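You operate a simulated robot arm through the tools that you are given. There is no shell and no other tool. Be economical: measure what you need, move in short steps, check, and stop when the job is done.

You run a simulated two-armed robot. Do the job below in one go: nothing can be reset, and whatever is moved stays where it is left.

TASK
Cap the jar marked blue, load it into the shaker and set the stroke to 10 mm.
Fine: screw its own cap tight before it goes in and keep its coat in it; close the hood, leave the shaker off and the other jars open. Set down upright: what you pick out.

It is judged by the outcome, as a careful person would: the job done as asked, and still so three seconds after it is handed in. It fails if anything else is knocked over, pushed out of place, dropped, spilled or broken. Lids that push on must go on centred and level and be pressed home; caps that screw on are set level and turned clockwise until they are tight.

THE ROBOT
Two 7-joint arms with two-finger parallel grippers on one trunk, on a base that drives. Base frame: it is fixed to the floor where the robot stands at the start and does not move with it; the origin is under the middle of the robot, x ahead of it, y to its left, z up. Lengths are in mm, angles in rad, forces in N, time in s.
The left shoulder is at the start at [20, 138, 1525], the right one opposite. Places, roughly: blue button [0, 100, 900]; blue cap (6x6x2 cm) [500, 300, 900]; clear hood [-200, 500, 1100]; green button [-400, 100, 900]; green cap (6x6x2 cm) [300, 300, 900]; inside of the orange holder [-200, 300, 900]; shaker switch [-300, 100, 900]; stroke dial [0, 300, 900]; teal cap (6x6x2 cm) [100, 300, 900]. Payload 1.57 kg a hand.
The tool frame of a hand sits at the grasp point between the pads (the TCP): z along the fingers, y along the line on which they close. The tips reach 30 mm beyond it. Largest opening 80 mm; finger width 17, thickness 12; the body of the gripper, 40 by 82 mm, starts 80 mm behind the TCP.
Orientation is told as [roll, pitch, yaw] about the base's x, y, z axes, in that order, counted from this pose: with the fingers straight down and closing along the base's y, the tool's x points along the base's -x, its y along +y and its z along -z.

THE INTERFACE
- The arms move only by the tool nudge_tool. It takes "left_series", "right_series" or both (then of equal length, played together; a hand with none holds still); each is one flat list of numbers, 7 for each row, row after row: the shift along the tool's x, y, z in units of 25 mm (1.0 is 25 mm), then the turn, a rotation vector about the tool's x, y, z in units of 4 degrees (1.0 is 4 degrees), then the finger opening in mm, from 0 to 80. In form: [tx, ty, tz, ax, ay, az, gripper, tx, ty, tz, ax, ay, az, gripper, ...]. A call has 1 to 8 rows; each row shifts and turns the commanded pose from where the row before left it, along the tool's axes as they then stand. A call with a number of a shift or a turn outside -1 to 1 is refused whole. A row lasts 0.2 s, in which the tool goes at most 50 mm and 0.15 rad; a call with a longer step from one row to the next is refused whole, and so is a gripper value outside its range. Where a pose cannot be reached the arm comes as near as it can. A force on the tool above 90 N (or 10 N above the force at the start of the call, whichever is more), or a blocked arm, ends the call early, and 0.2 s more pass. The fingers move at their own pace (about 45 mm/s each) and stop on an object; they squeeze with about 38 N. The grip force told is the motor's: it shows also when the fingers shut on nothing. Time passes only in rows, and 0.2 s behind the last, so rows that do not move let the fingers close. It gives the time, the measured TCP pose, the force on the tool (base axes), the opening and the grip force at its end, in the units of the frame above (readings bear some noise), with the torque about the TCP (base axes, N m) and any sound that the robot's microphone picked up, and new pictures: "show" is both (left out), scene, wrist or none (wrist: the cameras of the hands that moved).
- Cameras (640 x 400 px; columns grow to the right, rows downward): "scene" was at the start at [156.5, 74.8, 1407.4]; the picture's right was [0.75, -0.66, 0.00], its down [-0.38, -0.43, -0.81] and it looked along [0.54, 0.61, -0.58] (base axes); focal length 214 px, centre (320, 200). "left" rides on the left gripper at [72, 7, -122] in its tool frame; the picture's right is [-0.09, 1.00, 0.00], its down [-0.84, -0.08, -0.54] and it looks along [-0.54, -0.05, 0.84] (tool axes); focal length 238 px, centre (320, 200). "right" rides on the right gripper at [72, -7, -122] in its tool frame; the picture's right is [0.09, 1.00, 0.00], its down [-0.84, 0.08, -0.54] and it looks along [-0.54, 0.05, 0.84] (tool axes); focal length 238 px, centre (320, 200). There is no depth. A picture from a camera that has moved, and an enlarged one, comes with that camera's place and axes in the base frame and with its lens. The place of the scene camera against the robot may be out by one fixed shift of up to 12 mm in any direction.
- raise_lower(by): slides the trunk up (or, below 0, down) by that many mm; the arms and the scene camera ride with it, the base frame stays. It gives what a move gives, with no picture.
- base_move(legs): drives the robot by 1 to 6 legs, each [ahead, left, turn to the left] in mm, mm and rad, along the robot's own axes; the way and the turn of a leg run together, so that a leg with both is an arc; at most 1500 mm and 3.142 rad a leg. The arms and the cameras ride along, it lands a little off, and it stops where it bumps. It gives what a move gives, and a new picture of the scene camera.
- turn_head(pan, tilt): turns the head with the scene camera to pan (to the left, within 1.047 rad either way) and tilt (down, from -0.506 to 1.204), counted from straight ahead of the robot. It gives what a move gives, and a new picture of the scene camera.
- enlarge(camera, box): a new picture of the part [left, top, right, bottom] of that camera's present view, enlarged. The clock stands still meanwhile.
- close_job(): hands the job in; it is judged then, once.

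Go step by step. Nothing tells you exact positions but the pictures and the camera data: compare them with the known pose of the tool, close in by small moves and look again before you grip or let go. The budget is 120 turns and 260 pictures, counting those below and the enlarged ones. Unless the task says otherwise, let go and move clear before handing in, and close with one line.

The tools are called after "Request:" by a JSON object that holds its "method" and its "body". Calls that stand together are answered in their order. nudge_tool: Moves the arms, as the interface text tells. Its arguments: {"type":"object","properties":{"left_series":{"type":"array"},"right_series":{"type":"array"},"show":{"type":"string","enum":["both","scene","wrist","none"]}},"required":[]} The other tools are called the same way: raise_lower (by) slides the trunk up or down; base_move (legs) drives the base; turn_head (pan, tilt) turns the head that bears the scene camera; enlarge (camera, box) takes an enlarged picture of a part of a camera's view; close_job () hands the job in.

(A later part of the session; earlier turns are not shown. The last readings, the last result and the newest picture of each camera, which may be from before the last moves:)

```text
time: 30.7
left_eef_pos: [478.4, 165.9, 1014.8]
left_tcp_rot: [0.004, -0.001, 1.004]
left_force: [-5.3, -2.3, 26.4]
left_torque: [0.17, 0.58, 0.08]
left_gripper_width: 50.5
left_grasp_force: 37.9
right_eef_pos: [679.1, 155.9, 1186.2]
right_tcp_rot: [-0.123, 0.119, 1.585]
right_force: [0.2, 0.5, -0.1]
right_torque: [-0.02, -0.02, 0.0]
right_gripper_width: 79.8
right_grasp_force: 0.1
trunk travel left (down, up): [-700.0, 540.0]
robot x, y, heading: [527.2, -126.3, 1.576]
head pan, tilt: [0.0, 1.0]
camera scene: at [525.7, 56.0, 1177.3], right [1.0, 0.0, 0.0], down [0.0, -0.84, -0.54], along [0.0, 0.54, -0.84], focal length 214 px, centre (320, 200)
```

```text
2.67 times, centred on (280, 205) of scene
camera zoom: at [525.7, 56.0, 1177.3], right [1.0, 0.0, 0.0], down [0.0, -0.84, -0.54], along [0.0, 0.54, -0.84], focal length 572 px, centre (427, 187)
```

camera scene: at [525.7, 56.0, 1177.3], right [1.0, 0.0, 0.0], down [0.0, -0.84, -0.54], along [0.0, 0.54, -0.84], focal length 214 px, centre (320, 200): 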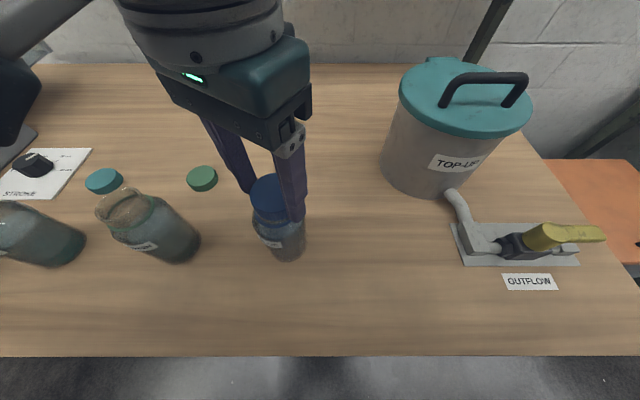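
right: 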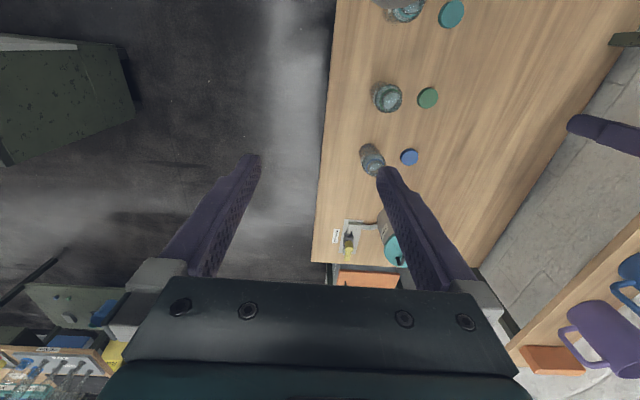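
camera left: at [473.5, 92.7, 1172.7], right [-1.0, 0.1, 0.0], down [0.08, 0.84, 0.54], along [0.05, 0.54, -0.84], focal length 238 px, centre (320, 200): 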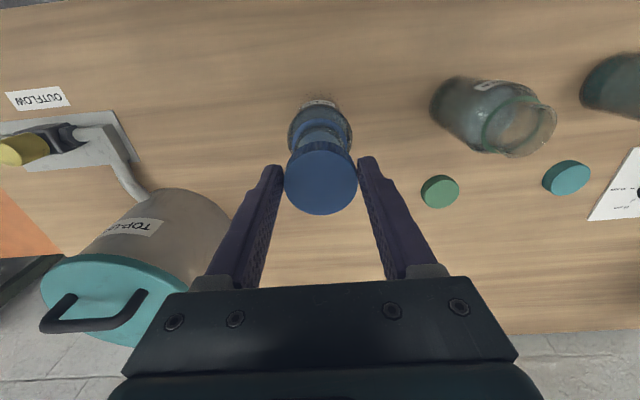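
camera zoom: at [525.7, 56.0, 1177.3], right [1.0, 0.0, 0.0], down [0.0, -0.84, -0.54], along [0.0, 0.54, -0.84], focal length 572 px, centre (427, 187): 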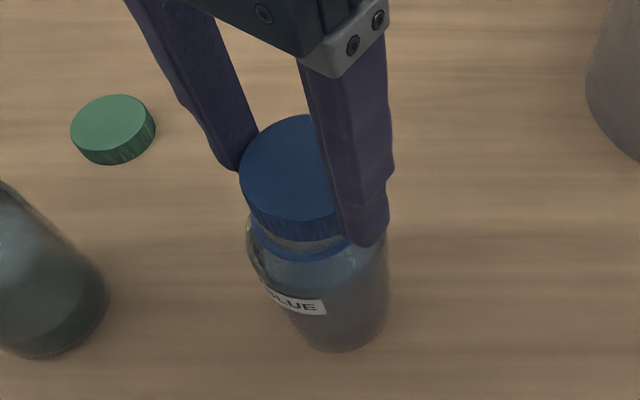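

The jar is turning on the table together with the cap, so the right hand must hold it. I'll bring the right hand round to a front-right approach, tilted 50° and clear of the left hand.

Request:
{"method": "nudge_tool", "body": {"right_series": [0.68, 0.24, 0.84, -0.9, -0.86, 0, 80, 0.68, 0.24, 0.84, -0.9, -0.86, 0, 80, 0.68, 0.24, 0.84, 0, 0, 0, 80, 0.68, 0.24, 0.84, 0, 0, 0, 80, 0.68, 0.24, 0.84, 0, 0, 0, 80, 0, 0, 0, 0, 0, -1, 80, 0, 0, 0, 0, 0, -1, 80, 0, 0, 0, 0, 0, -1, 80], "show": "none"}}

Request:
{"method": "nudge_tool", "body": {"right_series": [0, 0, 0, 0, 0, -1, 80, 0, 0, 0, 0, 0, -1, 80, 0, 0, 0, 0, 0, -1, 80, 0, 0, 0, 0, 0, -1, 80, 0, 0, 0, 0, 0, -1, 80, 0, 0, 0, 0, 0, -1, 80, 0, 0, 0, 0, 0, -1, 80, 0, 0, 0, 0, 0, -1, 80], "show": "both"}}

```text
time: 32.5
left_eef_pos: [480.4, 165.9, 1014.7]
left_tcp_rot: [0.001, 0.001, 1.006]
left_force: [-3.5, 2.4, 12.2]
left_torque: [0.24, 0.26, 0.0]
left_gripper_width: 50.5
left_grasp_force: 38.4
right_eef_pos: [653.5, 74.0, 1082.8]
right_tcp_rot: [0.003, 0.001, 1.803]
right_force: [0.3, -0.7, -0.6]
right_torque: [-0.01, -0.01, -0.02]
right_gripper_width: 80.1
right_grasp_force: 0.1
right hand out of reach, approached as far as the arm can: row 5
trunk travel left (down, up): [-700.0, 540.0]
robot x, y, heading: [528.3, -123.9, 1.571]
head pan, tilt: [0.0, 1.0]
```

```text
time: 34.3
left_eef_pos: [480.2, 165.8, 1015.5]
left_tcp_rot: [0.001, -0.001, 1.008]
left_force: [-1.3, 2.1, 6.3]
left_torque: [0.15, 0.19, -0.01]
left_gripper_width: 50.5
left_grasp_force: 38.4
right_eef_pos: [652.3, 72.1, 1083.1]
right_tcp_rot: [0.002, 0.001, 2.362]
right_force: [0.1, 0.9, -0.2]
right_torque: [-0.01, -0.03, 0.03]
right_gripper_width: 80.0
right_grasp_force: 0.1
trunk travel left (down, up): [-700.0, 540.0]
robot x, y, heading: [528.3, -123.9, 1.57]
head pan, tilt: [0.0, 1.0]
camera scene: at [526.5, 55.7, 1177.1], right [1.0, 0.0, 0.0], down [0.0, -0.84, -0.54], along [0.0, 0.54, -0.84], focal length 214 px, centre (320, 200)
camera right: at [708.9, 25.2, 1204.3], right [-0.64, -0.77, 0.0], down [-0.65, 0.53, 0.54], along [-0.42, 0.34, -0.84], focal length 238 px, centre (320, 200)
```

scene: 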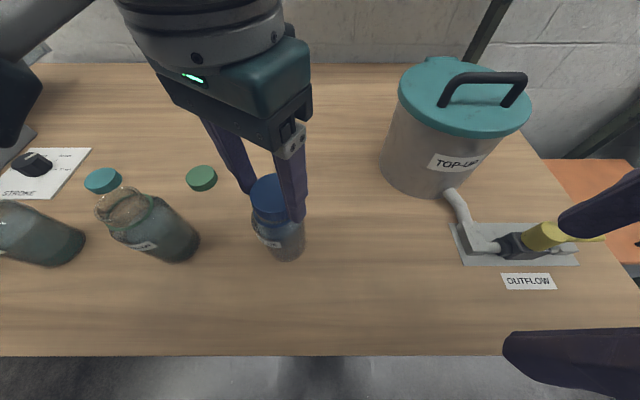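
right: 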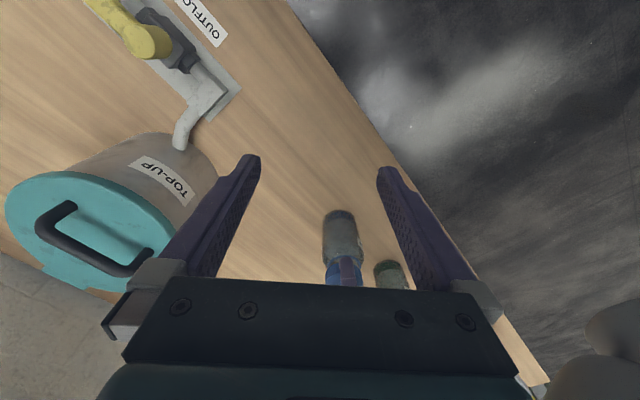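

Request:
{"method": "nudge_tool", "body": {"right_series": [0, 0, 0, 0, -1, 0, 80, 0, 0, 0, 0, -1, 0, 80, 0, 0, 0, 0, -1, 0, 80, 0, 0, 0, 0, -1, 0, 80, 0, 0, 0, 0, -1, 0, 80, 0, 0, 0, 0, -1, 0, 80, 0, 0, 0, 0, -1, 0, 80, 0, 0, 0, 0, -1, 0, 80], "show": "none"}}

Request:
{"method": "nudge_tool", "body": {"right_series": [0, 0, 0, 0, -1, 0, 80, 0, 0, 0, 0, -1, 0, 80, 0, 0, 0, 0, -1, 0, 80, 0, 0, 0, 0, -1, 0, 80, 0, 0, 0, 0, -0.5, 0, 80, 0, 0, 0, 0, 0, 0, 80], "show": "both"}}

```text
time: 36.1
left_eef_pos: [480.5, 166.3, 1014.4]
left_tcp_rot: [0.001, 0.0, 1.008]
left_force: [0.9, 0.4, 5.8]
left_torque: [0.13, 0.09, 0.0]
left_gripper_width: 50.4
left_grasp_force: 38.0
right_eef_pos: [634.7, 147.6, 1060.2]
right_tcp_rot: [0.002, -0.561, 2.36]
right_force: [-0.6, 1.8, 0.3]
right_torque: [0.01, -0.01, -0.03]
right_gripper_width: 80.1
right_grasp_force: 0.1
right hand out of reach, approached as far as the arm can: row 1, 2, 3, 4, 5, 6, 7, 8
trunk travel left (down, up): [-700.0, 540.0]
robot x, y, heading: [527.5, -124.3, 1.571]
head pan, tilt: [0.0, 1.0]
```

```text
time: 37.5
left_eef_pos: [479.5, 166.0, 1013.6]
left_tcp_rot: [0.0, 0.0, 1.006]
left_force: [-0.6, 0.1, 5.5]
left_torque: [0.12, 0.04, 0.01]
left_gripper_width: 50.5
left_grasp_force: 37.4
right_eef_pos: [634.4, 152.0, 1058.9]
right_tcp_rot: [0.002, -0.875, 2.359]
right_force: [0.0, -0.3, 1.3]
right_torque: [-0.01, 0.01, 0.03]
right_gripper_width: 80.0
right_grasp_force: 0.1
right hand out of reach, approached as far as the arm can: row 1
trunk travel left (down, up): [-700.0, 540.0]
robot x, y, heading: [529.5, -126.9, 1.568]
head pan, tilt: [0.0, 1.0]
camera scene: at [526.7, 55.4, 1177.1], right [1.0, 0.0, 0.0], down [0.0, -0.84, -0.54], along [0.0, 0.54, -0.84], focal length 214 px, centre (320, 200)
camera right: at [738.2, 56.4, 1081.7], right [-0.66, -0.75, -0.07], down [-0.14, 0.03, 0.99], along [-0.74, 0.66, -0.13], focal length 238 px, centre (320, 200)
```

scene: 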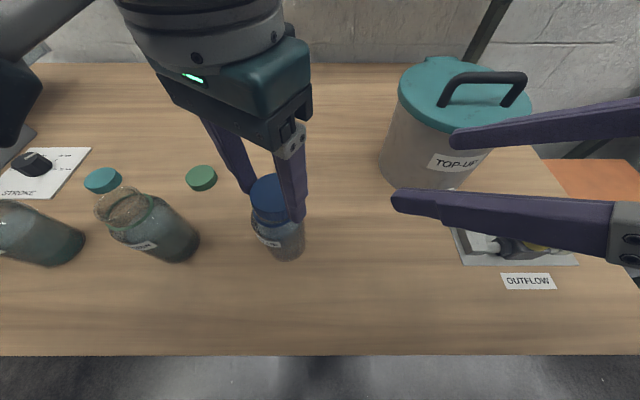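
right: 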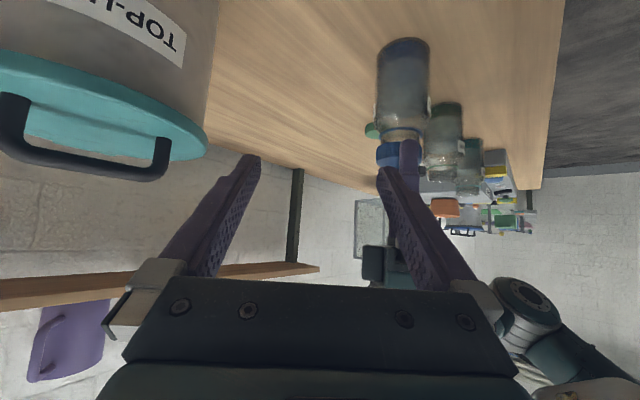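

Request:
{"method": "nudge_tool", "body": {"right_series": [0.525, 0.495, 0.534, 0, 0, 0, 80, 0.525, 0.495, 0.534, 0, 0, 0, 80, 0.525, 0.495, 0.534, 0, 0, 0, 80, 0.525, 0.495, 0.534, 0, 0, 0, 80, 0.525, 0.495, 0.534, 0, 0, 0, 80, 0.525, 0.495, 0.534, 0, 0, 0, 80, 0.525, 0.495, 0.534, 0, 0, 0, 80, 0.525, 0.495, 0.534, 0, 0, 0, 80], "show": "both"}}

```text
time: 39.3
left_eef_pos: [481.4, 165.4, 1014.7]
left_tcp_rot: [0.002, 0.0, 1.007]
left_force: [-0.3, 0.8, 4.8]
left_torque: [0.11, 0.07, 0.01]
left_gripper_width: 50.9
left_grasp_force: 37.7
right_eef_pos: [553.4, 89.0, 909.3]
right_tcp_rot: [0.0, -0.872, 2.36]
right_force: [0.4, 0.5, 0.2]
right_torque: [0.02, -0.01, 0.03]
right_gripper_width: 80.0
right_grasp_force: 0.0
trunk travel left (down, up): [-700.0, 540.0]
robot x, y, heading: [531.0, -123.7, 1.571]
head pan, tilt: [0.0, 1.0]
camera scene: at [526.7, 55.4, 1177.1], right [1.0, 0.0, 0.0], down [0.0, -0.84, -0.54], along [0.0, 0.54, -0.84], focal length 214 px, centre (320, 200)
camera right: at [658.1, -6.5, 932.9], right [-0.66, -0.75, -0.07], down [-0.14, 0.03, 0.99], along [-0.74, 0.66, -0.13], focal length 238 px, centre (320, 200)
```

scene: 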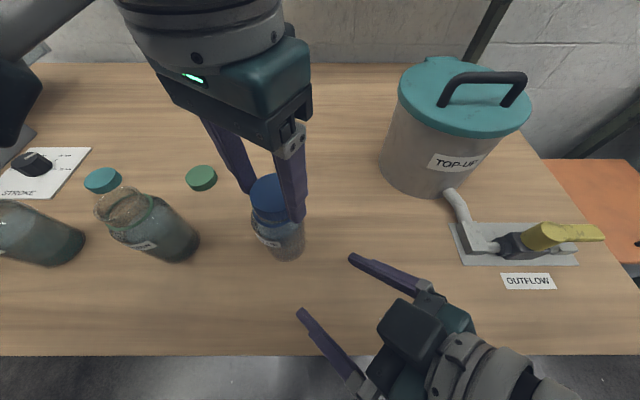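
right: 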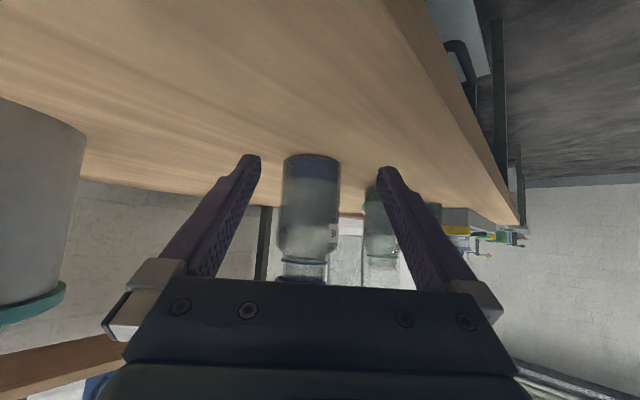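

The right hand is lined up with the jar. I'll advance 60 mm level and check.

Request:
{"method": "nudge_tool", "body": {"right_series": [-0.51, -0.1, 0.61, 0, 0, 0, 80, -0.51, 0, 0.61, 0, 0, 0, 80, -0.51, 0, 0.61, 0, 0, 0, 80, 0, 0, 0, 0, 0, 0, 80], "show": "both"}}

Request:
{"method": "enlarge", "body": {"camera": "scene", "box": [200, 150, 400, 310]}}

```text
time: 40.3
left_eef_pos: [480.8, 165.6, 1013.7]
left_tcp_rot: [0.001, -0.001, 1.007]
left_force: [0.5, 0.1, 4.0]
left_torque: [0.09, 0.06, 0.0]
left_gripper_width: 50.4
left_grasp_force: 38.4
right_eef_pos: [513.6, 135.0, 909.1]
right_tcp_rot: [0.002, -0.872, 2.359]
right_force: [0.0, 0.4, -0.8]
right_torque: [-0.01, 0.0, 0.0]
right_gripper_width: 80.2
right_grasp_force: 0.0
trunk travel left (down, up): [-700.0, 540.0]
robot x, y, heading: [527.1, -124.6, 1.569]
head pan, tilt: [0.0, 1.0]
camera scene: at [526.7, 55.4, 1177.1], right [1.0, 0.0, 0.0], down [0.0, -0.84, -0.54], along [0.0, 0.54, -0.84], focal length 214 px, centre (320, 200)
camera right: at [617.9, 38.8, 932.2], right [-0.66, -0.75, -0.07], down [-0.14, 0.03, 0.99], along [-0.74, 0.66, -0.13], focal length 238 px, centre (320, 200)
```

scene: 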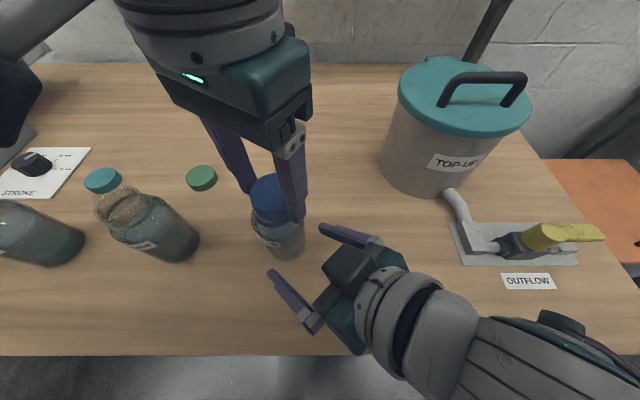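
right: 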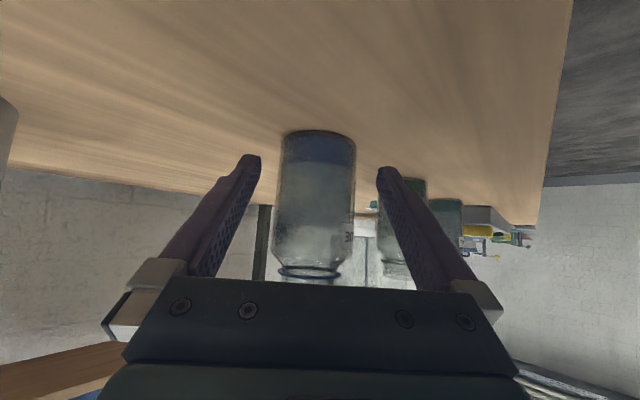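

```text
2.50 times, centred on (300, 230) of scene
camera zoom: at [526.7, 55.4, 1177.1], right [1.0, 0.0, 0.0], down [0.0, -0.84, -0.54], along [0.0, 0.54, -0.84], focal length 536 px, centre (370, 125)
```

zoom: 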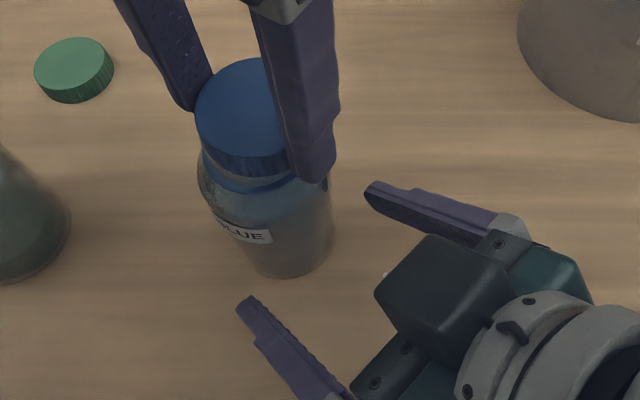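

Request:
{"method": "nudge_tool", "body": {"right_series": [0.1, 0, 0.4, 0, 0, 0, 80, -0.27, 0, 0.32, 0, 0, 0, 80, -0.28, 0, 0.32, 0, 0, 0, 80, 0, 0, 0, 0, 0, 0, 80], "show": "both"}}

Request:
{"method": "enlarge", "body": {"camera": "scene", "box": [200, 150, 400, 310]}}

```text
time: 41.3
left_eef_pos: [479.1, 165.1, 1014.7]
left_tcp_rot: [0.002, -0.001, 1.008]
left_force: [-0.3, -0.2, 5.2]
left_torque: [0.12, 0.09, 0.03]
left_gripper_width: 50.3
left_grasp_force: 37.7
right_eef_pos: [493.7, 154.1, 900.2]
right_tcp_rot: [0.001, -0.873, 2.361]
right_force: [0.6, 0.3, -0.1]
right_torque: [0.03, -0.01, 0.02]
right_gripper_width: 80.1
right_grasp_force: 0.0
trunk travel left (down, up): [-700.0, 540.0]
robot x, y, heading: [530.2, -123.2, 1.567]
head pan, tilt: [0.0, 1.0]
camera scene: at [526.7, 55.4, 1177.1], right [1.0, 0.0, 0.0], down [0.0, -0.84, -0.54], along [0.0, 0.54, -0.84], focal length 214 px, centre (320, 200)
camera right: at [597.4, 58.4, 924.1], right [-0.66, -0.75, -0.07], down [-0.14, 0.03, 0.99], along [-0.74, 0.66, -0.13], focal length 238 px, centre (320, 200)
```

scene: 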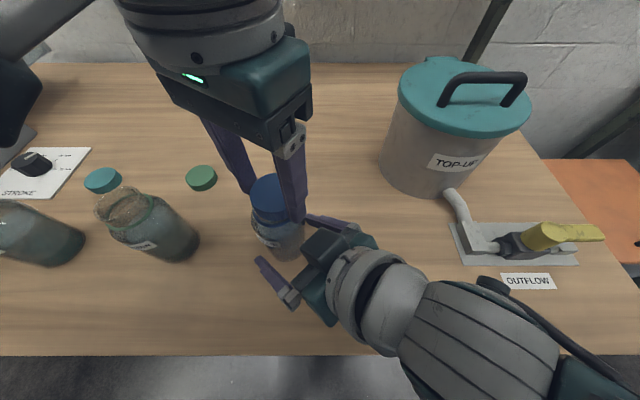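
right: 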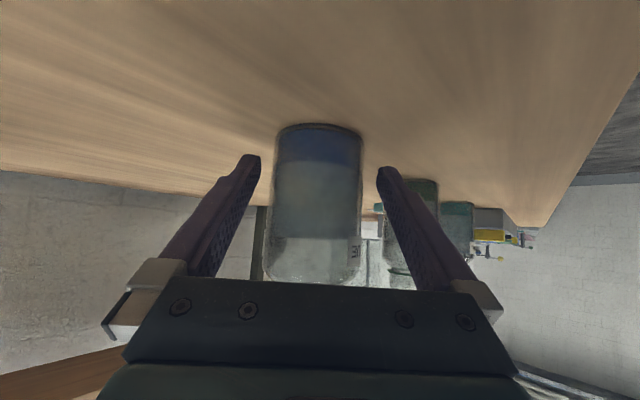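

```text
2.50 times, centred on (300, 230) of scene
camera zoom: at [526.7, 55.4, 1177.1], right [1.0, 0.0, 0.0], down [0.0, -0.84, -0.54], along [0.0, 0.54, -0.84], focal length 536 px, centre (370, 125)
```

zoom: 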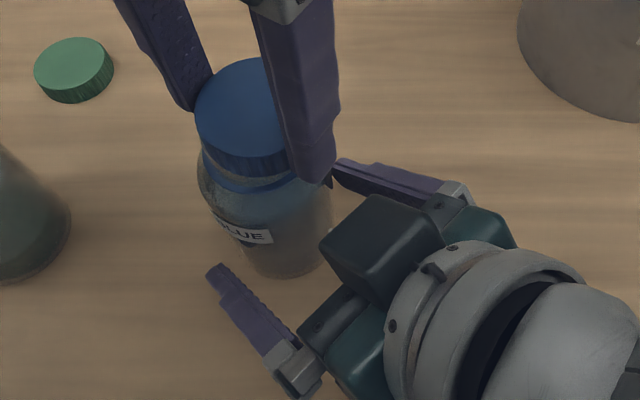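

The fingers straddle the jar with clearance from the left hand. I'll close the right hand on the jar body.

Request:
{"method": "nudge_tool", "body": {"right_series": [0, 0, 0, 0, 0, 0, 66, 0, 0, 0, 0, 0, 0, 60, 0, 0, 0, 0, 0, 0, 55, 0, 0, 0, 0, 0, 0, 55], "show": "both"}}

Request:
{"method": "enlarge", "body": {"camera": "scene", "box": [200, 150, 400, 310]}}

```text
time: 42.3
left_eef_pos: [480.6, 165.9, 1013.1]
left_tcp_rot: [0.001, 0.0, 1.008]
left_force: [-2.9, -1.3, 5.1]
left_torque: [0.11, 0.23, 0.07]
left_gripper_width: 50.6
left_grasp_force: 37.8
right_eef_pos: [493.6, 154.6, 902.1]
right_tcp_rot: [-0.003, -0.873, 2.359]
right_force: [4.3, 3.7, -0.2]
right_torque: [0.14, 0.11, -0.22]
right_gripper_width: 61.9
right_grasp_force: 33.3
trunk travel left (down, up): [-700.0, 540.0]
robot x, y, heading: [527.7, -120.1, 1.563]
head pan, tilt: [0.0, 1.0]
camera scene: at [526.9, 55.7, 1177.1], right [1.0, 0.0, 0.0], down [0.0, -0.84, -0.54], along [0.0, 0.54, -0.84], focal length 214 px, centre (320, 200)
camera right: at [598.1, 59.0, 924.2], right [-0.66, -0.75, -0.07], down [-0.14, 0.03, 0.99], along [-0.74, 0.66, -0.13], focal length 238 px, centre (320, 200)
```

scene: 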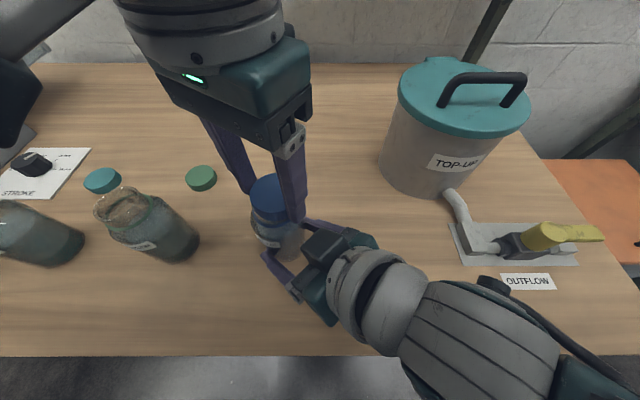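
right: 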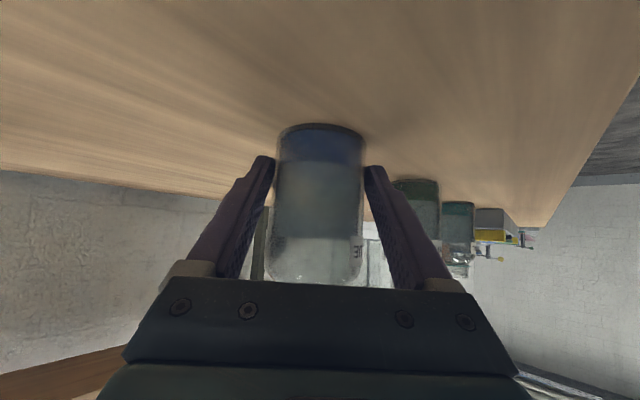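

```text
2.50 times, centred on (300, 230) of scene
camera zoom: at [526.9, 55.7, 1177.1], right [1.0, 0.0, 0.0], down [0.0, -0.84, -0.54], along [0.0, 0.54, -0.84], focal length 536 px, centre (370, 125)
```

zoom: 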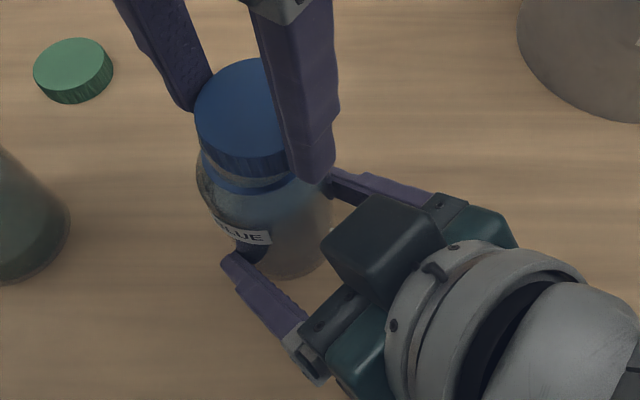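

The jar is held firmly at 62 mm. Now I'll turn the cap clockwise with a light push and watch the torque.

Request:
{"method": "nudge_tool", "body": {"left_series": [0, 0, 0.02, 0, 0, 1, 40, 0, 0, 0, 0, 0, 1, 40, 0, 0, 0.01, 0, 0, 1, 40, 0, 0, 0, 0, 0, 1, 40, 0, 0, 0.01, 0, 0, 1, 40, 0, 0, 0, 0, 0, 1, 40, 0, 0, 0.01, 0, 0, 1, 40, 0, 0, 0, 0, 0, 1, 40], "show": "scene"}}

Request:
{"method": "enlarge", "body": {"camera": "scene", "box": [200, 150, 400, 310]}}

```text
time: 44.1
left_eef_pos: [481.1, 165.5, 1012.8]
left_tcp_rot: [0.0, -0.002, 0.445]
left_force: [-2.9, -7.0, 19.1]
left_torque: [-0.09, 0.28, 0.1]
left_gripper_width: 50.4
left_grasp_force: 38.0
right_eef_pos: [494.1, 154.5, 901.0]
right_tcp_rot: [-0.001, -0.873, 2.36]
right_force: [6.5, 7.6, 0.7]
right_torque: [-0.22, -0.17, -0.45]
right_gripper_width: 61.8
right_grasp_force: 37.9
trunk travel left (down, up): [-700.0, 540.0]
robot x, y, heading: [526.2, -127.7, 1.566]
head pan, tilt: [0.0, 1.0]
camera scene: at [527.1, 56.0, 1177.2], right [1.0, 0.0, 0.0], down [0.0, -0.84, -0.54], along [0.0, 0.54, -0.84], focal length 214 px, centre (320, 200)
```

scene: 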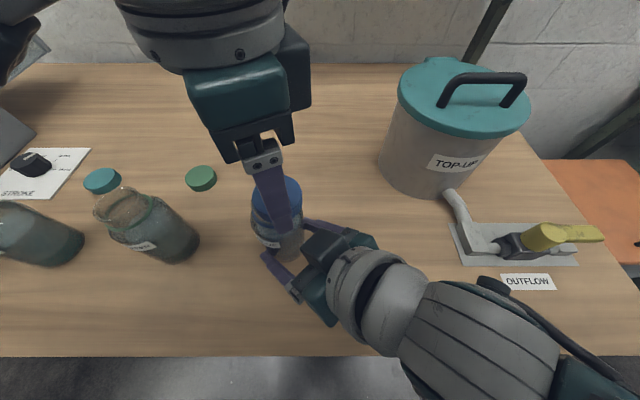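

```text
2.50 times, centred on (300, 230) of scene
camera zoom: at [527.1, 56.0, 1177.2], right [1.0, 0.0, 0.0], down [0.0, -0.84, -0.54], along [0.0, 0.54, -0.84], focal length 536 px, centre (370, 125)
```

zoom: 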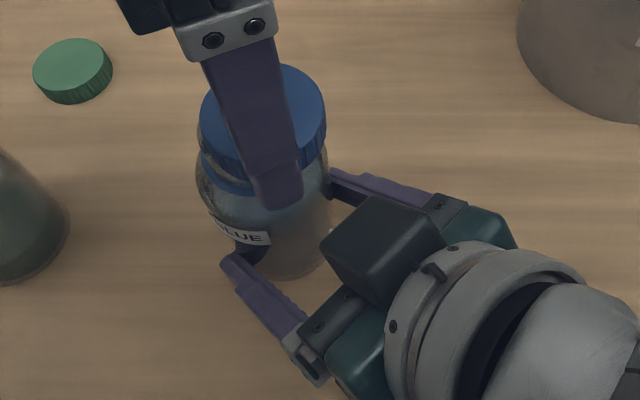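

The jar stays put while the cap turns. I'll keep going.

Request:
{"method": "nudge_tool", "body": {"left_series": [0, 0, 0.01, 0, 0, 1, 40, 0, 0, 0, 0, 0, 1, 40, 0, 0, 0.01, 0, 0, 1, 40, 0, 0, 0, 0, 0, 1, 40, 0, 0, 0.01, 0, 0, 1, 40, 0, 0, 0, 0, 0, 1, 40, 0, 0, 0.01, 0, 0, 1, 40, 0, 0, 0, 0, 0, 1, 40], "show": "none"}}

Request:
{"method": "nudge_tool", "body": {"left_series": [0, 0, 0.01, 0, 0, 1, 40, 0, 0, 0, 0, 0, 1, 40, 0, 0, 0.01, 0, 0, 1, 40, 0, 0, 0, 0, 0, 1, 40, 0, 0, 0.01, 0, 0, 1, 40, 0, 0, 0, 0, 0, 1, 40, 0, 0, 0.01, 0, 0, 1, 40, 0, 0, 0, 0, 0, 1, 40], "show": "scene"}}

Request:
{"method": "enlarge", "body": {"camera": "scene", "box": [200, 150, 400, 310]}}

```text
time: 45.9
left_eef_pos: [481.1, 165.5, 1013.3]
left_tcp_rot: [0.001, -0.001, -0.113]
left_force: [-1.1, -8.4, 29.0]
left_torque: [-0.04, 0.29, 0.21]
left_gripper_width: 50.6
left_grasp_force: 38.1
right_eef_pos: [493.9, 154.9, 901.8]
right_tcp_rot: [-0.001, -0.873, 2.362]
right_force: [4.3, 6.5, -2.9]
right_torque: [-0.38, -0.3, -0.41]
right_gripper_width: 61.8
right_grasp_force: 38.2
trunk travel left (down, up): [-700.0, 540.0]
robot x, y, heading: [531.0, -121.4, 1.568]
head pan, tilt: [0.0, 1.0]
```

```text
time: 47.7
left_eef_pos: [480.7, 165.8, 1011.6]
left_tcp_rot: [0.0, 0.0, -0.672]
left_force: [-1.4, -6.6, 27.6]
left_torque: [-0.11, 0.34, 0.09]
left_gripper_width: 51.1
left_grasp_force: 37.9
right_eef_pos: [494.0, 154.4, 900.8]
right_tcp_rot: [-0.003, -0.874, 2.362]
right_force: [3.8, 7.4, -4.3]
right_torque: [-0.18, -0.12, -0.38]
right_gripper_width: 62.0
right_grasp_force: 38.1
trunk travel left (down, up): [-700.0, 540.0]
robot x, y, heading: [528.1, -125.1, 1.569]
head pan, tilt: [0.0, 1.0]
camera scene: at [527.0, 56.0, 1177.2], right [1.0, 0.0, 0.0], down [0.0, -0.84, -0.54], along [0.0, 0.54, -0.84], focal length 214 px, centre (320, 200)
```

scene: 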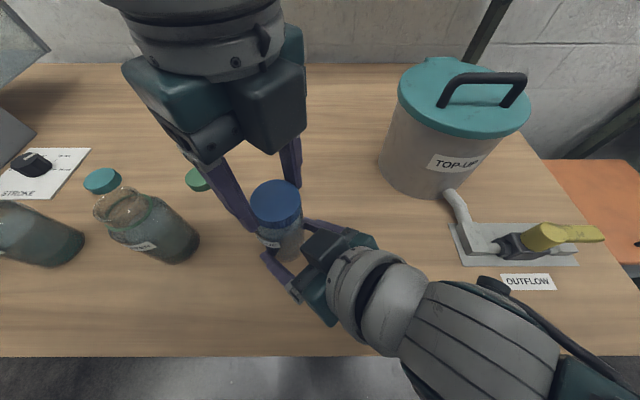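

```text
2.50 times, centred on (300, 230) of scene
camera zoom: at [527.0, 56.0, 1177.2], right [1.0, 0.0, 0.0], down [0.0, -0.84, -0.54], along [0.0, 0.54, -0.84], focal length 536 px, centre (370, 125)
```

zoom: 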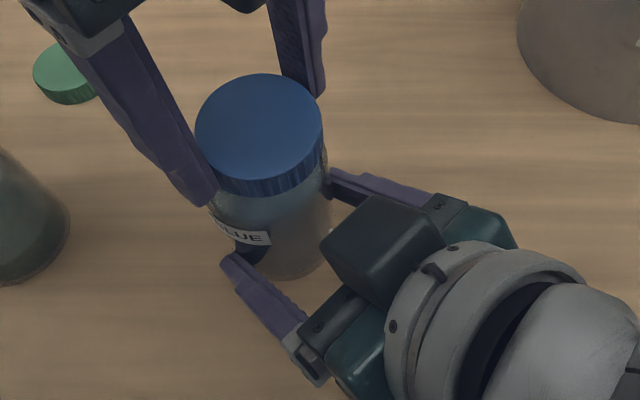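

The cap is sinking over the ring. I'll continue with another step.

Request:
{"method": "nudge_tool", "body": {"left_series": [0, 0, 0.01, 0, 0, 1, 40, 0, 0, 0, 0, 0, 1, 40, 0, 0, 0.01, 0, 0, 1, 40, 0, 0, 0, 0, 0, 1, 40, 0, 0, 0.01, 0, 0, 1, 40, 0, 0, 0, 0, 0, 1, 40, 0, 0, 0.01, 0, 0, 1, 40, 0, 0, 0, 0, 0, 1, 40], "show": "none"}}

Request:
{"method": "enlarge", "body": {"camera": "scene", "box": [200, 150, 400, 310]}}

```text
time: 49.5
left_eef_pos: [480.1, 165.0, 1010.6]
left_tcp_rot: [0.0, 0.0, -1.23]
left_force: [-0.2, -3.4, 3.6]
left_torque: [-0.11, 0.08, 0.03]
left_gripper_width: 49.7
left_grasp_force: 38.0
right_eef_pos: [493.3, 153.4, 901.7]
right_tcp_rot: [0.002, -0.874, 2.361]
right_force: [-0.5, 2.1, -0.2]
right_torque: [-0.09, -0.26, -0.12]
right_gripper_width: 61.6
right_grasp_force: 37.9
trunk travel left (down, up): [-700.0, 540.0]
robot x, y, heading: [529.6, -124.9, 1.564]
head pan, tilt: [0.0, 1.0]
```

```text
2.50 times, centred on (300, 230) of scene
camera zoom: at [526.8, 55.3, 1177.0], right [1.0, 0.0, 0.0], down [0.0, -0.84, -0.54], along [0.0, 0.54, -0.84], focal length 536 px, centre (370, 125)
```

zoom: 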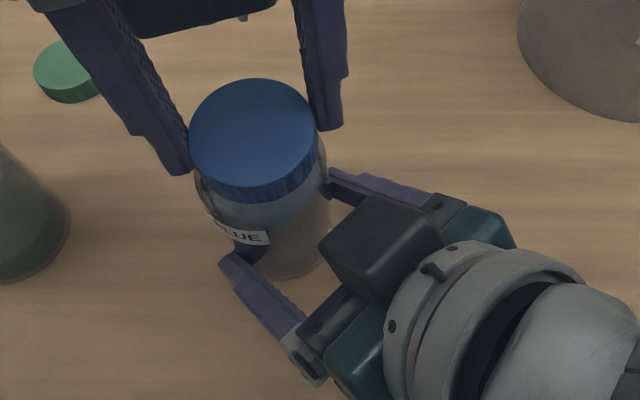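

Request:
{"method": "nudge_tool", "body": {"left_series": [0, 0, 0.02, 0, 0, 1, 40, 0, 0, 0.02, 0, 0, 1, 40, 0, 0, 0.02, 0, 0, 1, 40, 0, 0, 0.02, 0, 0, 1, 40, 0, 0, 0.02, 0, 0, 1, 40, 0, 0, 0.02, 0, 0, 1, 40, 0, 0, 0.02, 0, 0, 1, 40, 0, 0, 0.02, 0, 0, 1, 40], "show": "none"}}

Request:
{"method": "enlarge", "body": {"camera": "scene", "box": [200, 150, 400, 310]}}

```text
time: 51.3
left_eef_pos: [477.7, 165.9, 1007.7]
left_tcp_rot: [-0.006, 0.001, -1.788]
left_force: [-17.7, 3.0, 25.8]
left_torque: [0.22, 0.63, 0.23]
left_gripper_width: 48.1
left_grasp_force: 38.0
right_eef_pos: [493.7, 154.2, 900.8]
right_tcp_rot: [0.0, -0.873, 2.358]
right_force: [14.6, -10.5, 8.6]
right_torque: [0.05, 0.62, -0.52]
right_gripper_width: 62.1
right_grasp_force: 38.3
trunk travel left (down, up): [-700.0, 540.0]
robot x, y, heading: [525.8, -123.3, 1.574]
head pan, tilt: [0.0, 1.0]
```

```text
2.50 times, centred on (300, 230) of scene
camera zoom: at [526.2, 55.3, 1177.3], right [1.0, 0.0, 0.0], down [0.0, -0.84, -0.54], along [0.0, 0.54, -0.84], focal length 536 px, centre (370, 125)
```

zoom: 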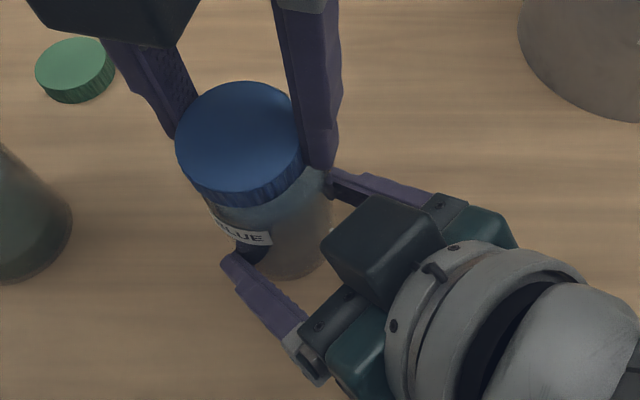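

The grip narrowed and the cap looks shifted, so something is slipping. I'll look from the left wrist.

Request:
{"method": "enlarge", "body": {"camera": "left", "box": [200, 60, 440, 260]}}

Request:
{"method": "enlarge", "body": {"camera": "right", "box": [160, 80, 480, 300]}}

```text
2.00 times, centred on (320, 160) of left
camera zoom: at [502.1, 233.5, 1127.5], right [0.95, -0.3, -0.01], down [-0.25, -0.8, 0.54], along [-0.17, -0.52, -0.84], focal length 477 px, centre (320, 280)
```

zoom: 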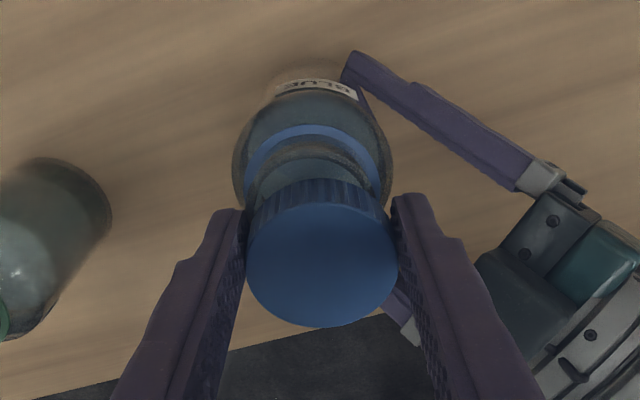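

```text
1.82 times, centred on (320, 190) of right
camera zoom: at [597.1, 58.2, 924.3], right [-0.66, -0.75, -0.07], down [-0.14, 0.03, 0.99], along [-0.74, 0.66, -0.13], focal length 433 px, centre (320, 218)
```

zoom: 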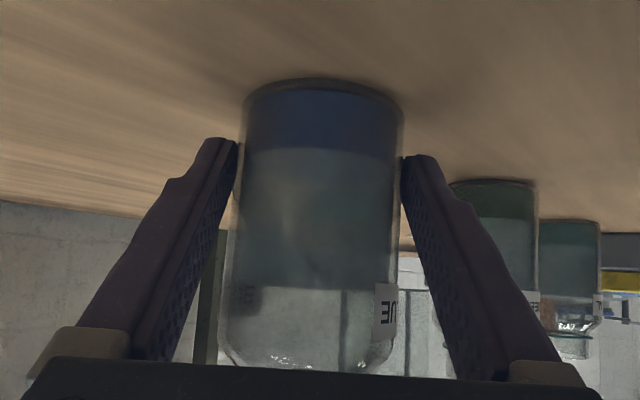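

The cap has slid about 10 mm towards me off the neck: the jar now stands slightly further back than the cap, so it never threaded. I'll lift the cap off and re-measure.

Request:
{"method": "nudge_tool", "body": {"left_series": [0, 0, -0.5, 0, 0, 0, 40, 0, 0, -1, 0, 0, 0, 40, 0, 0, -1, 0, 0, 0, 40, 0, 0, 0, 0, 0, 0, 40], "show": "both"}}

Request:
{"method": "enlarge", "body": {"camera": "scene", "box": [200, 100, 360, 280]}}

Request:
{"method": "enlarge", "body": {"camera": "left", "box": [220, 60, 420, 260]}}

```text
time: 52.3
left_eef_pos: [479.3, 163.9, 1069.9]
left_tcp_rot: [0.002, -0.002, -1.787]
left_force: [1.2, 0.6, 0.0]
left_torque: [0.02, 0.04, -0.03]
left_gripper_width: 47.8
left_grasp_force: 38.1
right_eef_pos: [493.8, 152.9, 901.7]
right_tcp_rot: [0.002, -0.874, 2.36]
right_force: [-1.1, 1.0, 0.9]
right_torque: [-0.01, -0.07, 0.0]
right_gripper_width: 61.9
right_grasp_force: 38.1
trunk travel left (down, up): [-700.0, 540.0]
robot x, y, heading: [527.3, -121.9, 1.568]
head pan, tilt: [0.0, 1.0]
camera scene: at [526.6, 55.3, 1177.0], right [1.0, 0.0, 0.0], down [0.0, -0.84, -0.54], along [0.0, 0.54, -0.84], focal length 214 px, centre (320, 200)
camera left: at [502.6, 231.5, 1190.9], right [0.95, -0.3, 0.0], down [-0.25, -0.8, 0.54], along [-0.16, -0.52, -0.84], focal length 238 px, centre (320, 200)
```

scene: 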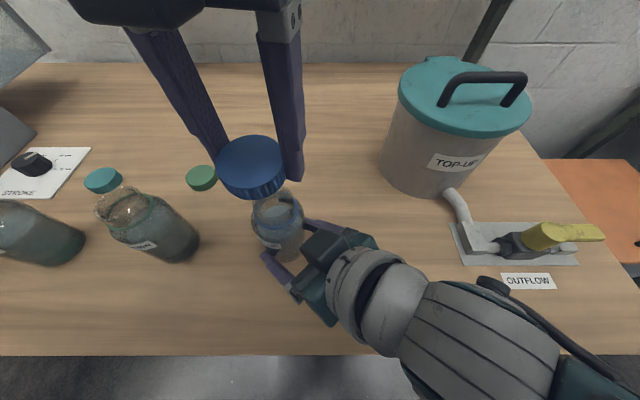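
left: 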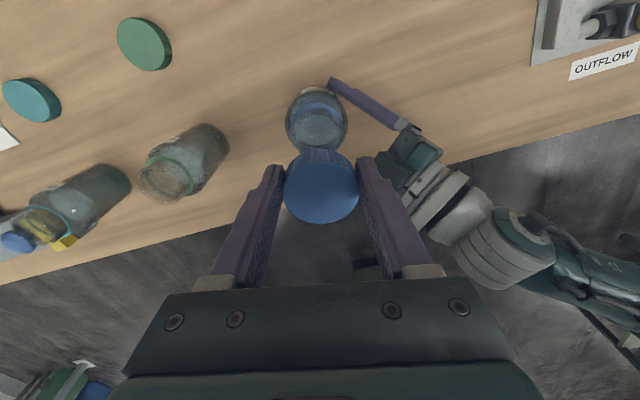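

```text
2.22 times, centred on (280, 190) of scene
camera zoom: at [526.6, 55.3, 1177.0], right [1.0, 0.0, 0.0], down [0.0, -0.84, -0.54], along [0.0, 0.54, -0.84], focal length 477 px, centre (409, 222)
```

zoom: 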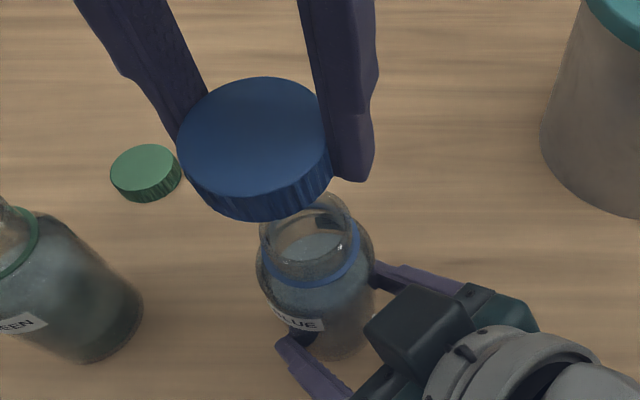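

```text
2.00 times, centred on (320, 160) of left
camera zoom: at [502.6, 231.5, 1190.9], right [0.95, -0.3, 0.0], down [-0.25, -0.8, 0.54], along [-0.16, -0.52, -0.84], focal length 477 px, centre (320, 280)
```

zoom: 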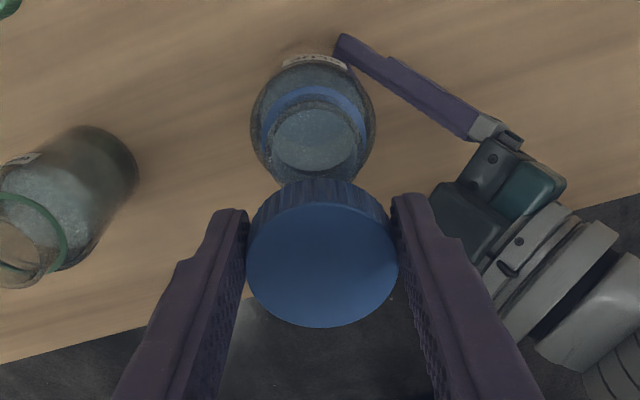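

Jar and held cap compare cleanly now. The cap sits about 9 mm off-centre in the fingers, so I'll set it down at a free spot in front (400, 95), regrip it properly and unwind the wrist meanwhile.

Request:
{"method": "nudge_tool", "body": {"left_series": [-0.85, -0.63, -0.2, 0, 0, 0, 40, -0.85, -0.63, -0.2, 0, 0, 0, 40, -0.85, -0.63, 0, 0, 0, 0, 40, -0.85, -0.63, 0, 0, 0, 0, 40, 0, 0, 0, 0, 0, -1, 40, 0, 0, 0, 0, 0, -1, 40, 0, 0, 0, 0, 0, -1, 40, 0, 0, 0, 0, 0, -1, 40], "show": "none"}}

Request:
{"method": "nudge_tool", "body": {"left_series": [0, 0, 0, 0, 0, -1, 40, 0, 0, 0, 0, 0, -1, 40, 0, 0, 0, 0, 0, -1, 40, 0, 0, 0, 0, 0, -1, 40, 0, 0, 0, 0, 0, -1, 40, 0, 0, 0, 0, 0, -1, 40, 0, 0, 0, 0, 0, -1, 40, 0, 0, 0, 0, 0, -1, 40], "show": "none"}}

Request:
{"method": "nudge_tool", "body": {"left_series": [0, 0, 0, 0, 0, -1, 40, 0, 0, 0, 0, 0, -1, 40, 0, 0, 0, 0, 0, -1, 40, 0, 0, 0, 0, 0, -1, 40, 0, 0, 0, 0, 0, -1, 40, 0, 0, 0, 0, 0, -1, 40, 0, 0, 0, 0, 0, -1, 40, 0, 0, 0, 0, 0, -1, 40], "show": "none"}}

Request:
{"method": "nudge_tool", "body": {"left_series": [0, 0, 0, 0, 0, -1, 40, 0, 0, 0, 0, 0, -1, 40, 0, 0, 0, 0, 0, -1, 40, 0, 0, 0, 0, 0, -1, 40, 0, 0, 0, 0, 0, -1, 40, 0, 0, 0, 0, 0, -1, 40, 0, 0, 0, 0, 0, -1, 40, 0, 0, 0, 0, 0, -1, 40], "show": "none"}}

Request:
{"method": "nudge_tool", "body": {"left_series": [0, 0, 0, 0, 0, -1, 40, 0, 0, 0, 0, 0, -1, 40, 0, 0, 0, 0, 0, -1, 40, 0, 0, 0, 0, 0, -1, 40, 0, 0, 0, 0, 0, -1, 40, 0, 0, 0, 0, 0, -1, 40, 0, 0, 0, 0, 0, -1, 40, 0, 0, 0, 0, 0, -1, 40], "show": "none"}}

Request:
{"method": "nudge_tool", "body": {"left_series": [0, 0, 0, 0, 0, -1, 40, 0, 0, 0, 0, 0, -1, 40, 0, 0, 0, 0, 0, -1, 40, 0, 0, 0, 0, 0, -1, 40, 0, 0, 0, 0, 0, -1, 40, 0, 0, 0, 0, 0, -1, 40, 0, 0, 0, 0, 0, -1, 40, 0, 0, 0, 0, 0, -1, 40], "show": "both"}}

```text
time: 54.1
left_eef_pos: [400.2, 94.8, 1079.8]
left_tcp_rot: [0.001, 0.001, -1.504]
left_force: [-0.5, -0.2, -0.2]
left_torque: [-0.05, 0.01, 0.04]
left_gripper_width: 48.0
left_grasp_force: 38.6
right_eef_pos: [494.0, 152.4, 900.5]
right_tcp_rot: [0.003, -0.872, 2.359]
right_force: [-0.8, 0.0, 2.4]
right_torque: [-0.03, -0.09, 0.0]
right_gripper_width: 62.1
right_grasp_force: 38.2
trunk travel left (down, up): [-700.0, 540.0]
robot x, y, heading: [525.5, -121.7, 1.565]
head pan, tilt: [0.0, 1.0]
```

```text
time: 55.9
left_eef_pos: [399.4, 94.7, 1078.9]
left_tcp_rot: [0.0, 0.002, -0.947]
left_force: [-0.8, -0.6, -0.5]
left_torque: [-0.01, -0.01, 0.03]
left_gripper_width: 48.0
left_grasp_force: 37.9
right_eef_pos: [492.8, 154.2, 902.7]
right_tcp_rot: [0.003, -0.873, 2.36]
right_force: [-0.8, -0.5, 3.5]
right_torque: [-0.06, -0.05, -0.02]
right_gripper_width: 61.8
right_grasp_force: 37.7
trunk travel left (down, up): [-700.0, 540.0]
robot x, y, heading: [529.5, -121.4, 1.566]
head pan, tilt: [0.0, 1.0]
```

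```text
time: 57.7
left_eef_pos: [400.1, 95.9, 1080.3]
left_tcp_rot: [0.002, 0.0, -0.387]
left_force: [-0.4, 0.6, 0.1]
left_torque: [0.01, -0.02, 0.02]
left_gripper_width: 48.0
left_grasp_force: 37.6
right_eef_pos: [492.6, 153.8, 901.2]
right_tcp_rot: [0.003, -0.872, 2.361]
right_force: [0.3, -0.3, 3.0]
right_torque: [-0.06, -0.09, 0.01]
right_gripper_width: 62.1
right_grasp_force: 37.8
trunk travel left (down, up): [-700.0, 540.0]
robot x, y, heading: [527.4, -122.1, 1.566]
head pan, tilt: [0.0, 1.0]
```

```text
time: 59.5
left_eef_pos: [399.3, 96.2, 1079.8]
left_tcp_rot: [0.001, -0.001, 0.17]
left_force: [0.4, 0.0, -0.8]
left_torque: [-0.02, 0.02, -0.04]
left_gripper_width: 48.0
left_grasp_force: 38.1
right_eef_pos: [493.2, 152.4, 901.8]
right_tcp_rot: [0.002, -0.874, 2.36]
right_force: [0.0, -0.2, 2.5]
right_torque: [-0.08, -0.02, -0.02]
right_gripper_width: 61.8
right_grasp_force: 38.3
trunk travel left (down, up): [-700.0, 540.0]
robot x, y, heading: [528.2, -121.9, 1.57]
head pan, tilt: [0.0, 1.0]
```

```text
time: 61.3
left_eef_pos: [399.5, 95.4, 1078.7]
left_tcp_rot: [-0.001, -0.001, 0.727]
left_force: [-0.5, 0.4, -0.3]
left_torque: [-0.03, 0.02, -0.01]
left_gripper_width: 47.7
left_grasp_force: 37.7
right_eef_pos: [493.2, 151.9, 901.8]
right_tcp_rot: [0.001, -0.872, 2.36]
right_force: [-1.0, -0.2, 2.2]
right_torque: [-0.07, -0.01, 0.01]
right_gripper_width: 62.2
right_grasp_force: 38.3
trunk travel left (down, up): [-700.0, 540.0]
robot x, y, heading: [527.2, -120.6, 1.571]
head pan, tilt: [0.0, 1.0]
```

```text
time: 63.1
left_eef_pos: [399.3, 97.2, 1078.9]
left_tcp_rot: [-0.002, -0.001, 1.287]
left_force: [0.1, 0.1, -0.7]
left_torque: [0.01, -0.02, 0.02]
left_gripper_width: 47.8
left_grasp_force: 38.0
right_eef_pos: [495.2, 152.2, 900.0]
right_tcp_rot: [0.002, -0.872, 2.359]
right_force: [-0.2, 0.4, 1.7]
right_torque: [-0.05, -0.04, -0.03]
right_gripper_width: 62.1
right_grasp_force: 37.6
trunk travel left (down, up): [-700.0, 540.0]
robot x, y, heading: [528.2, -123.0, 1.572]
head pan, tilt: [0.0, 1.0]
camera scene: at [526.7, 55.2, 1177.0], right [1.0, 0.0, 0.0], down [0.0, -0.84, -0.54], along [0.0, 0.54, -0.84], focal length 214 px, centre (320, 200)
camera left: at [374.7, 28.5, 1200.2], right [-0.93, 0.37, 0.0], down [0.31, 0.78, 0.54], along [0.2, 0.5, -0.84], focal length 238 px, centre (320, 200)
```

scene: 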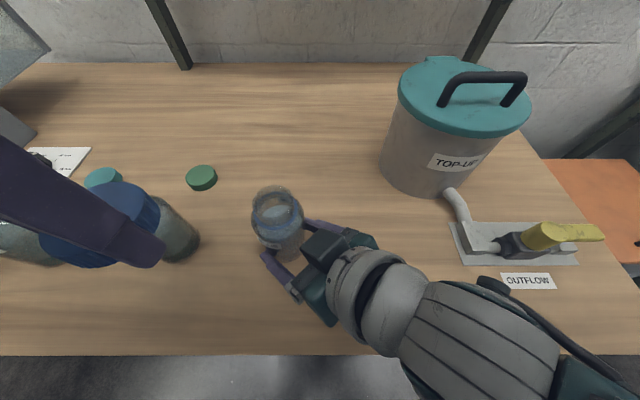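
left: 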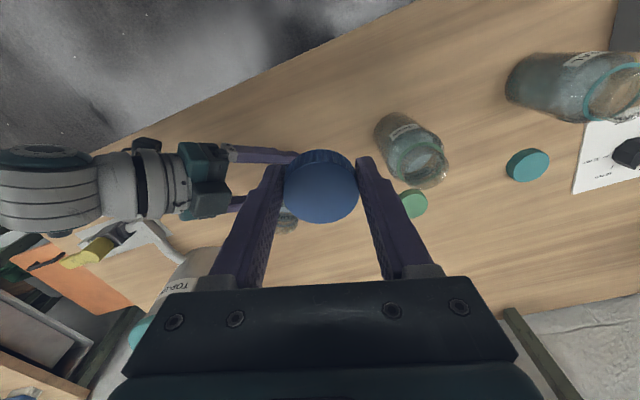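

The blue jar is at rest and the spot below the cap is free. I'll lower the cap to the table while finishing the unwinding, and take a clean close-up of the blue jar.

Request:
{"method": "enlarge", "body": {"camera": "scene", "box": [220, 160, 340, 280]}}

Request:
{"method": "nudge_tool", "body": {"left_series": [0, 0, 1, 0, 0, -1, 40, 0, 0, 1, 0, 0, -1, 40, 0, 0, 1, 0, 0, -1, 40, 0, 0, 1, 0, 0, -1, 40, 0, 0, 1, 0, 0, 0, 40, 0, 0, 1, 0, 0, 0, 40, 0, 0, 0.92, 0, 0, 0, 40, 0, 0, 0, 0, 0, 0, 40], "show": "none"}}

Request:
{"method": "nudge_tool", "body": {"left_series": [0, 0, 0.2, 0, 0, 0, 40, 0, 0, 0, 0, 0, 0, 40], "show": "both"}}

```text
3.33 times, centred on (280, 220) of scene
camera zoom: at [526.7, 55.2, 1177.0], right [1.0, 0.0, 0.0], down [0.0, -0.84, -0.54], along [0.0, 0.54, -0.84], focal length 715 px, centre (453, 133)
```

zoom: 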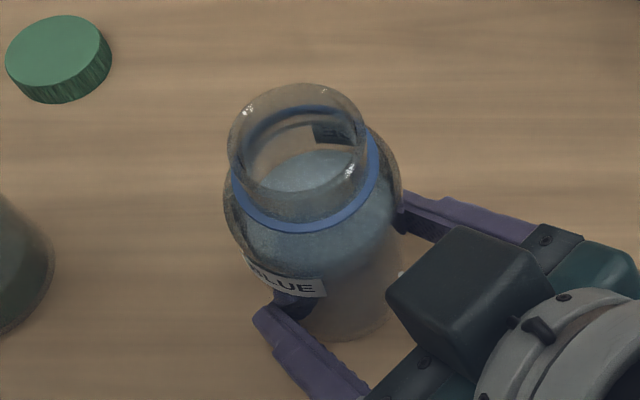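

```text
time: 64.9
left_eef_pos: [400.6, 93.9, 907.8]
left_tcp_rot: [0.0, -0.001, 1.566]
left_force: [0.2, 0.5, -0.1]
left_torque: [-0.01, 0.01, 0.0]
left_gripper_width: 48.0
left_grasp_force: 37.9
right_eef_pos: [491.6, 152.9, 901.6]
right_tcp_rot: [0.001, -0.873, 2.36]
right_force: [0.0, 0.3, 1.0]
right_torque: [-0.12, -0.11, 0.04]
right_gripper_width: 62.2
right_grasp_force: 37.8
trunk travel left (down, up): [-700.0, 540.0]
robot x, y, heading: [527.2, -123.8, 1.573]
head pan, tilt: [0.0, 1.0]
```

```text
time: 65.5
left_eef_pos: [400.7, 94.8, 901.9]
left_tcp_rot: [0.0, 0.001, 1.567]
left_force: [-1.0, -0.7, 0.7]
left_torque: [-0.01, -0.01, -0.01]
left_gripper_width: 47.9
left_grasp_force: 37.7
right_eef_pos: [493.2, 153.1, 901.4]
right_tcp_rot: [0.0, -0.872, 2.36]
right_force: [-0.9, -0.2, 1.0]
right_torque: [-0.04, -0.06, 0.0]
right_gripper_width: 62.1
right_grasp_force: 38.2
trunk travel left (down, up): [-700.0, 540.0]
robot x, y, heading: [531.3, -124.9, 1.569]
head pan, tilt: [0.0, 1.0]
camera scene: at [526.7, 55.2, 1177.0], right [1.0, 0.0, 0.0], down [0.0, -0.84, -0.54], along [0.0, 0.54, -0.84], focal length 214 px, centre (320, 200)
camera left: at [394.9, 22.6, 1022.9], right [-1.0, 0.1, 0.0], down [0.08, 0.84, 0.54], along [0.05, 0.54, -0.84], focal length 238 px, centre (320, 200)
```

scene: 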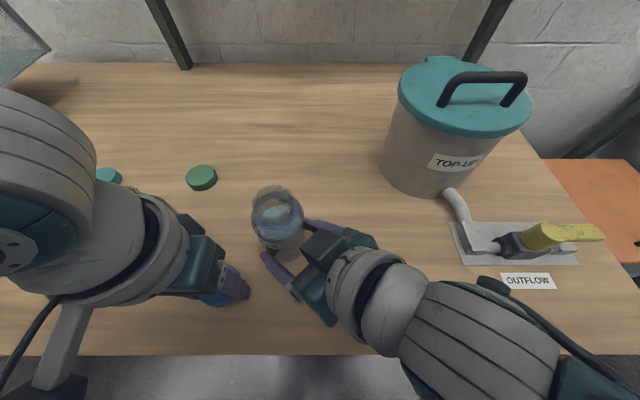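
left: 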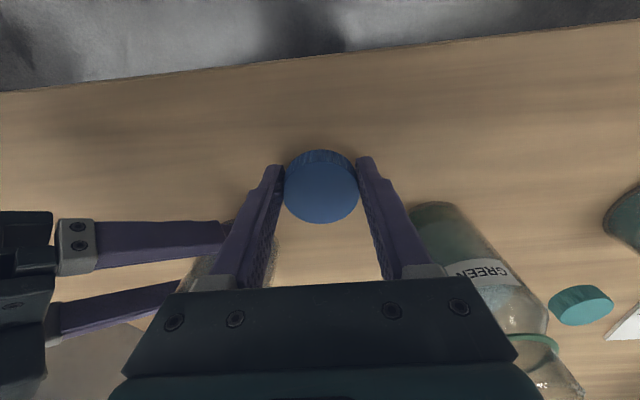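

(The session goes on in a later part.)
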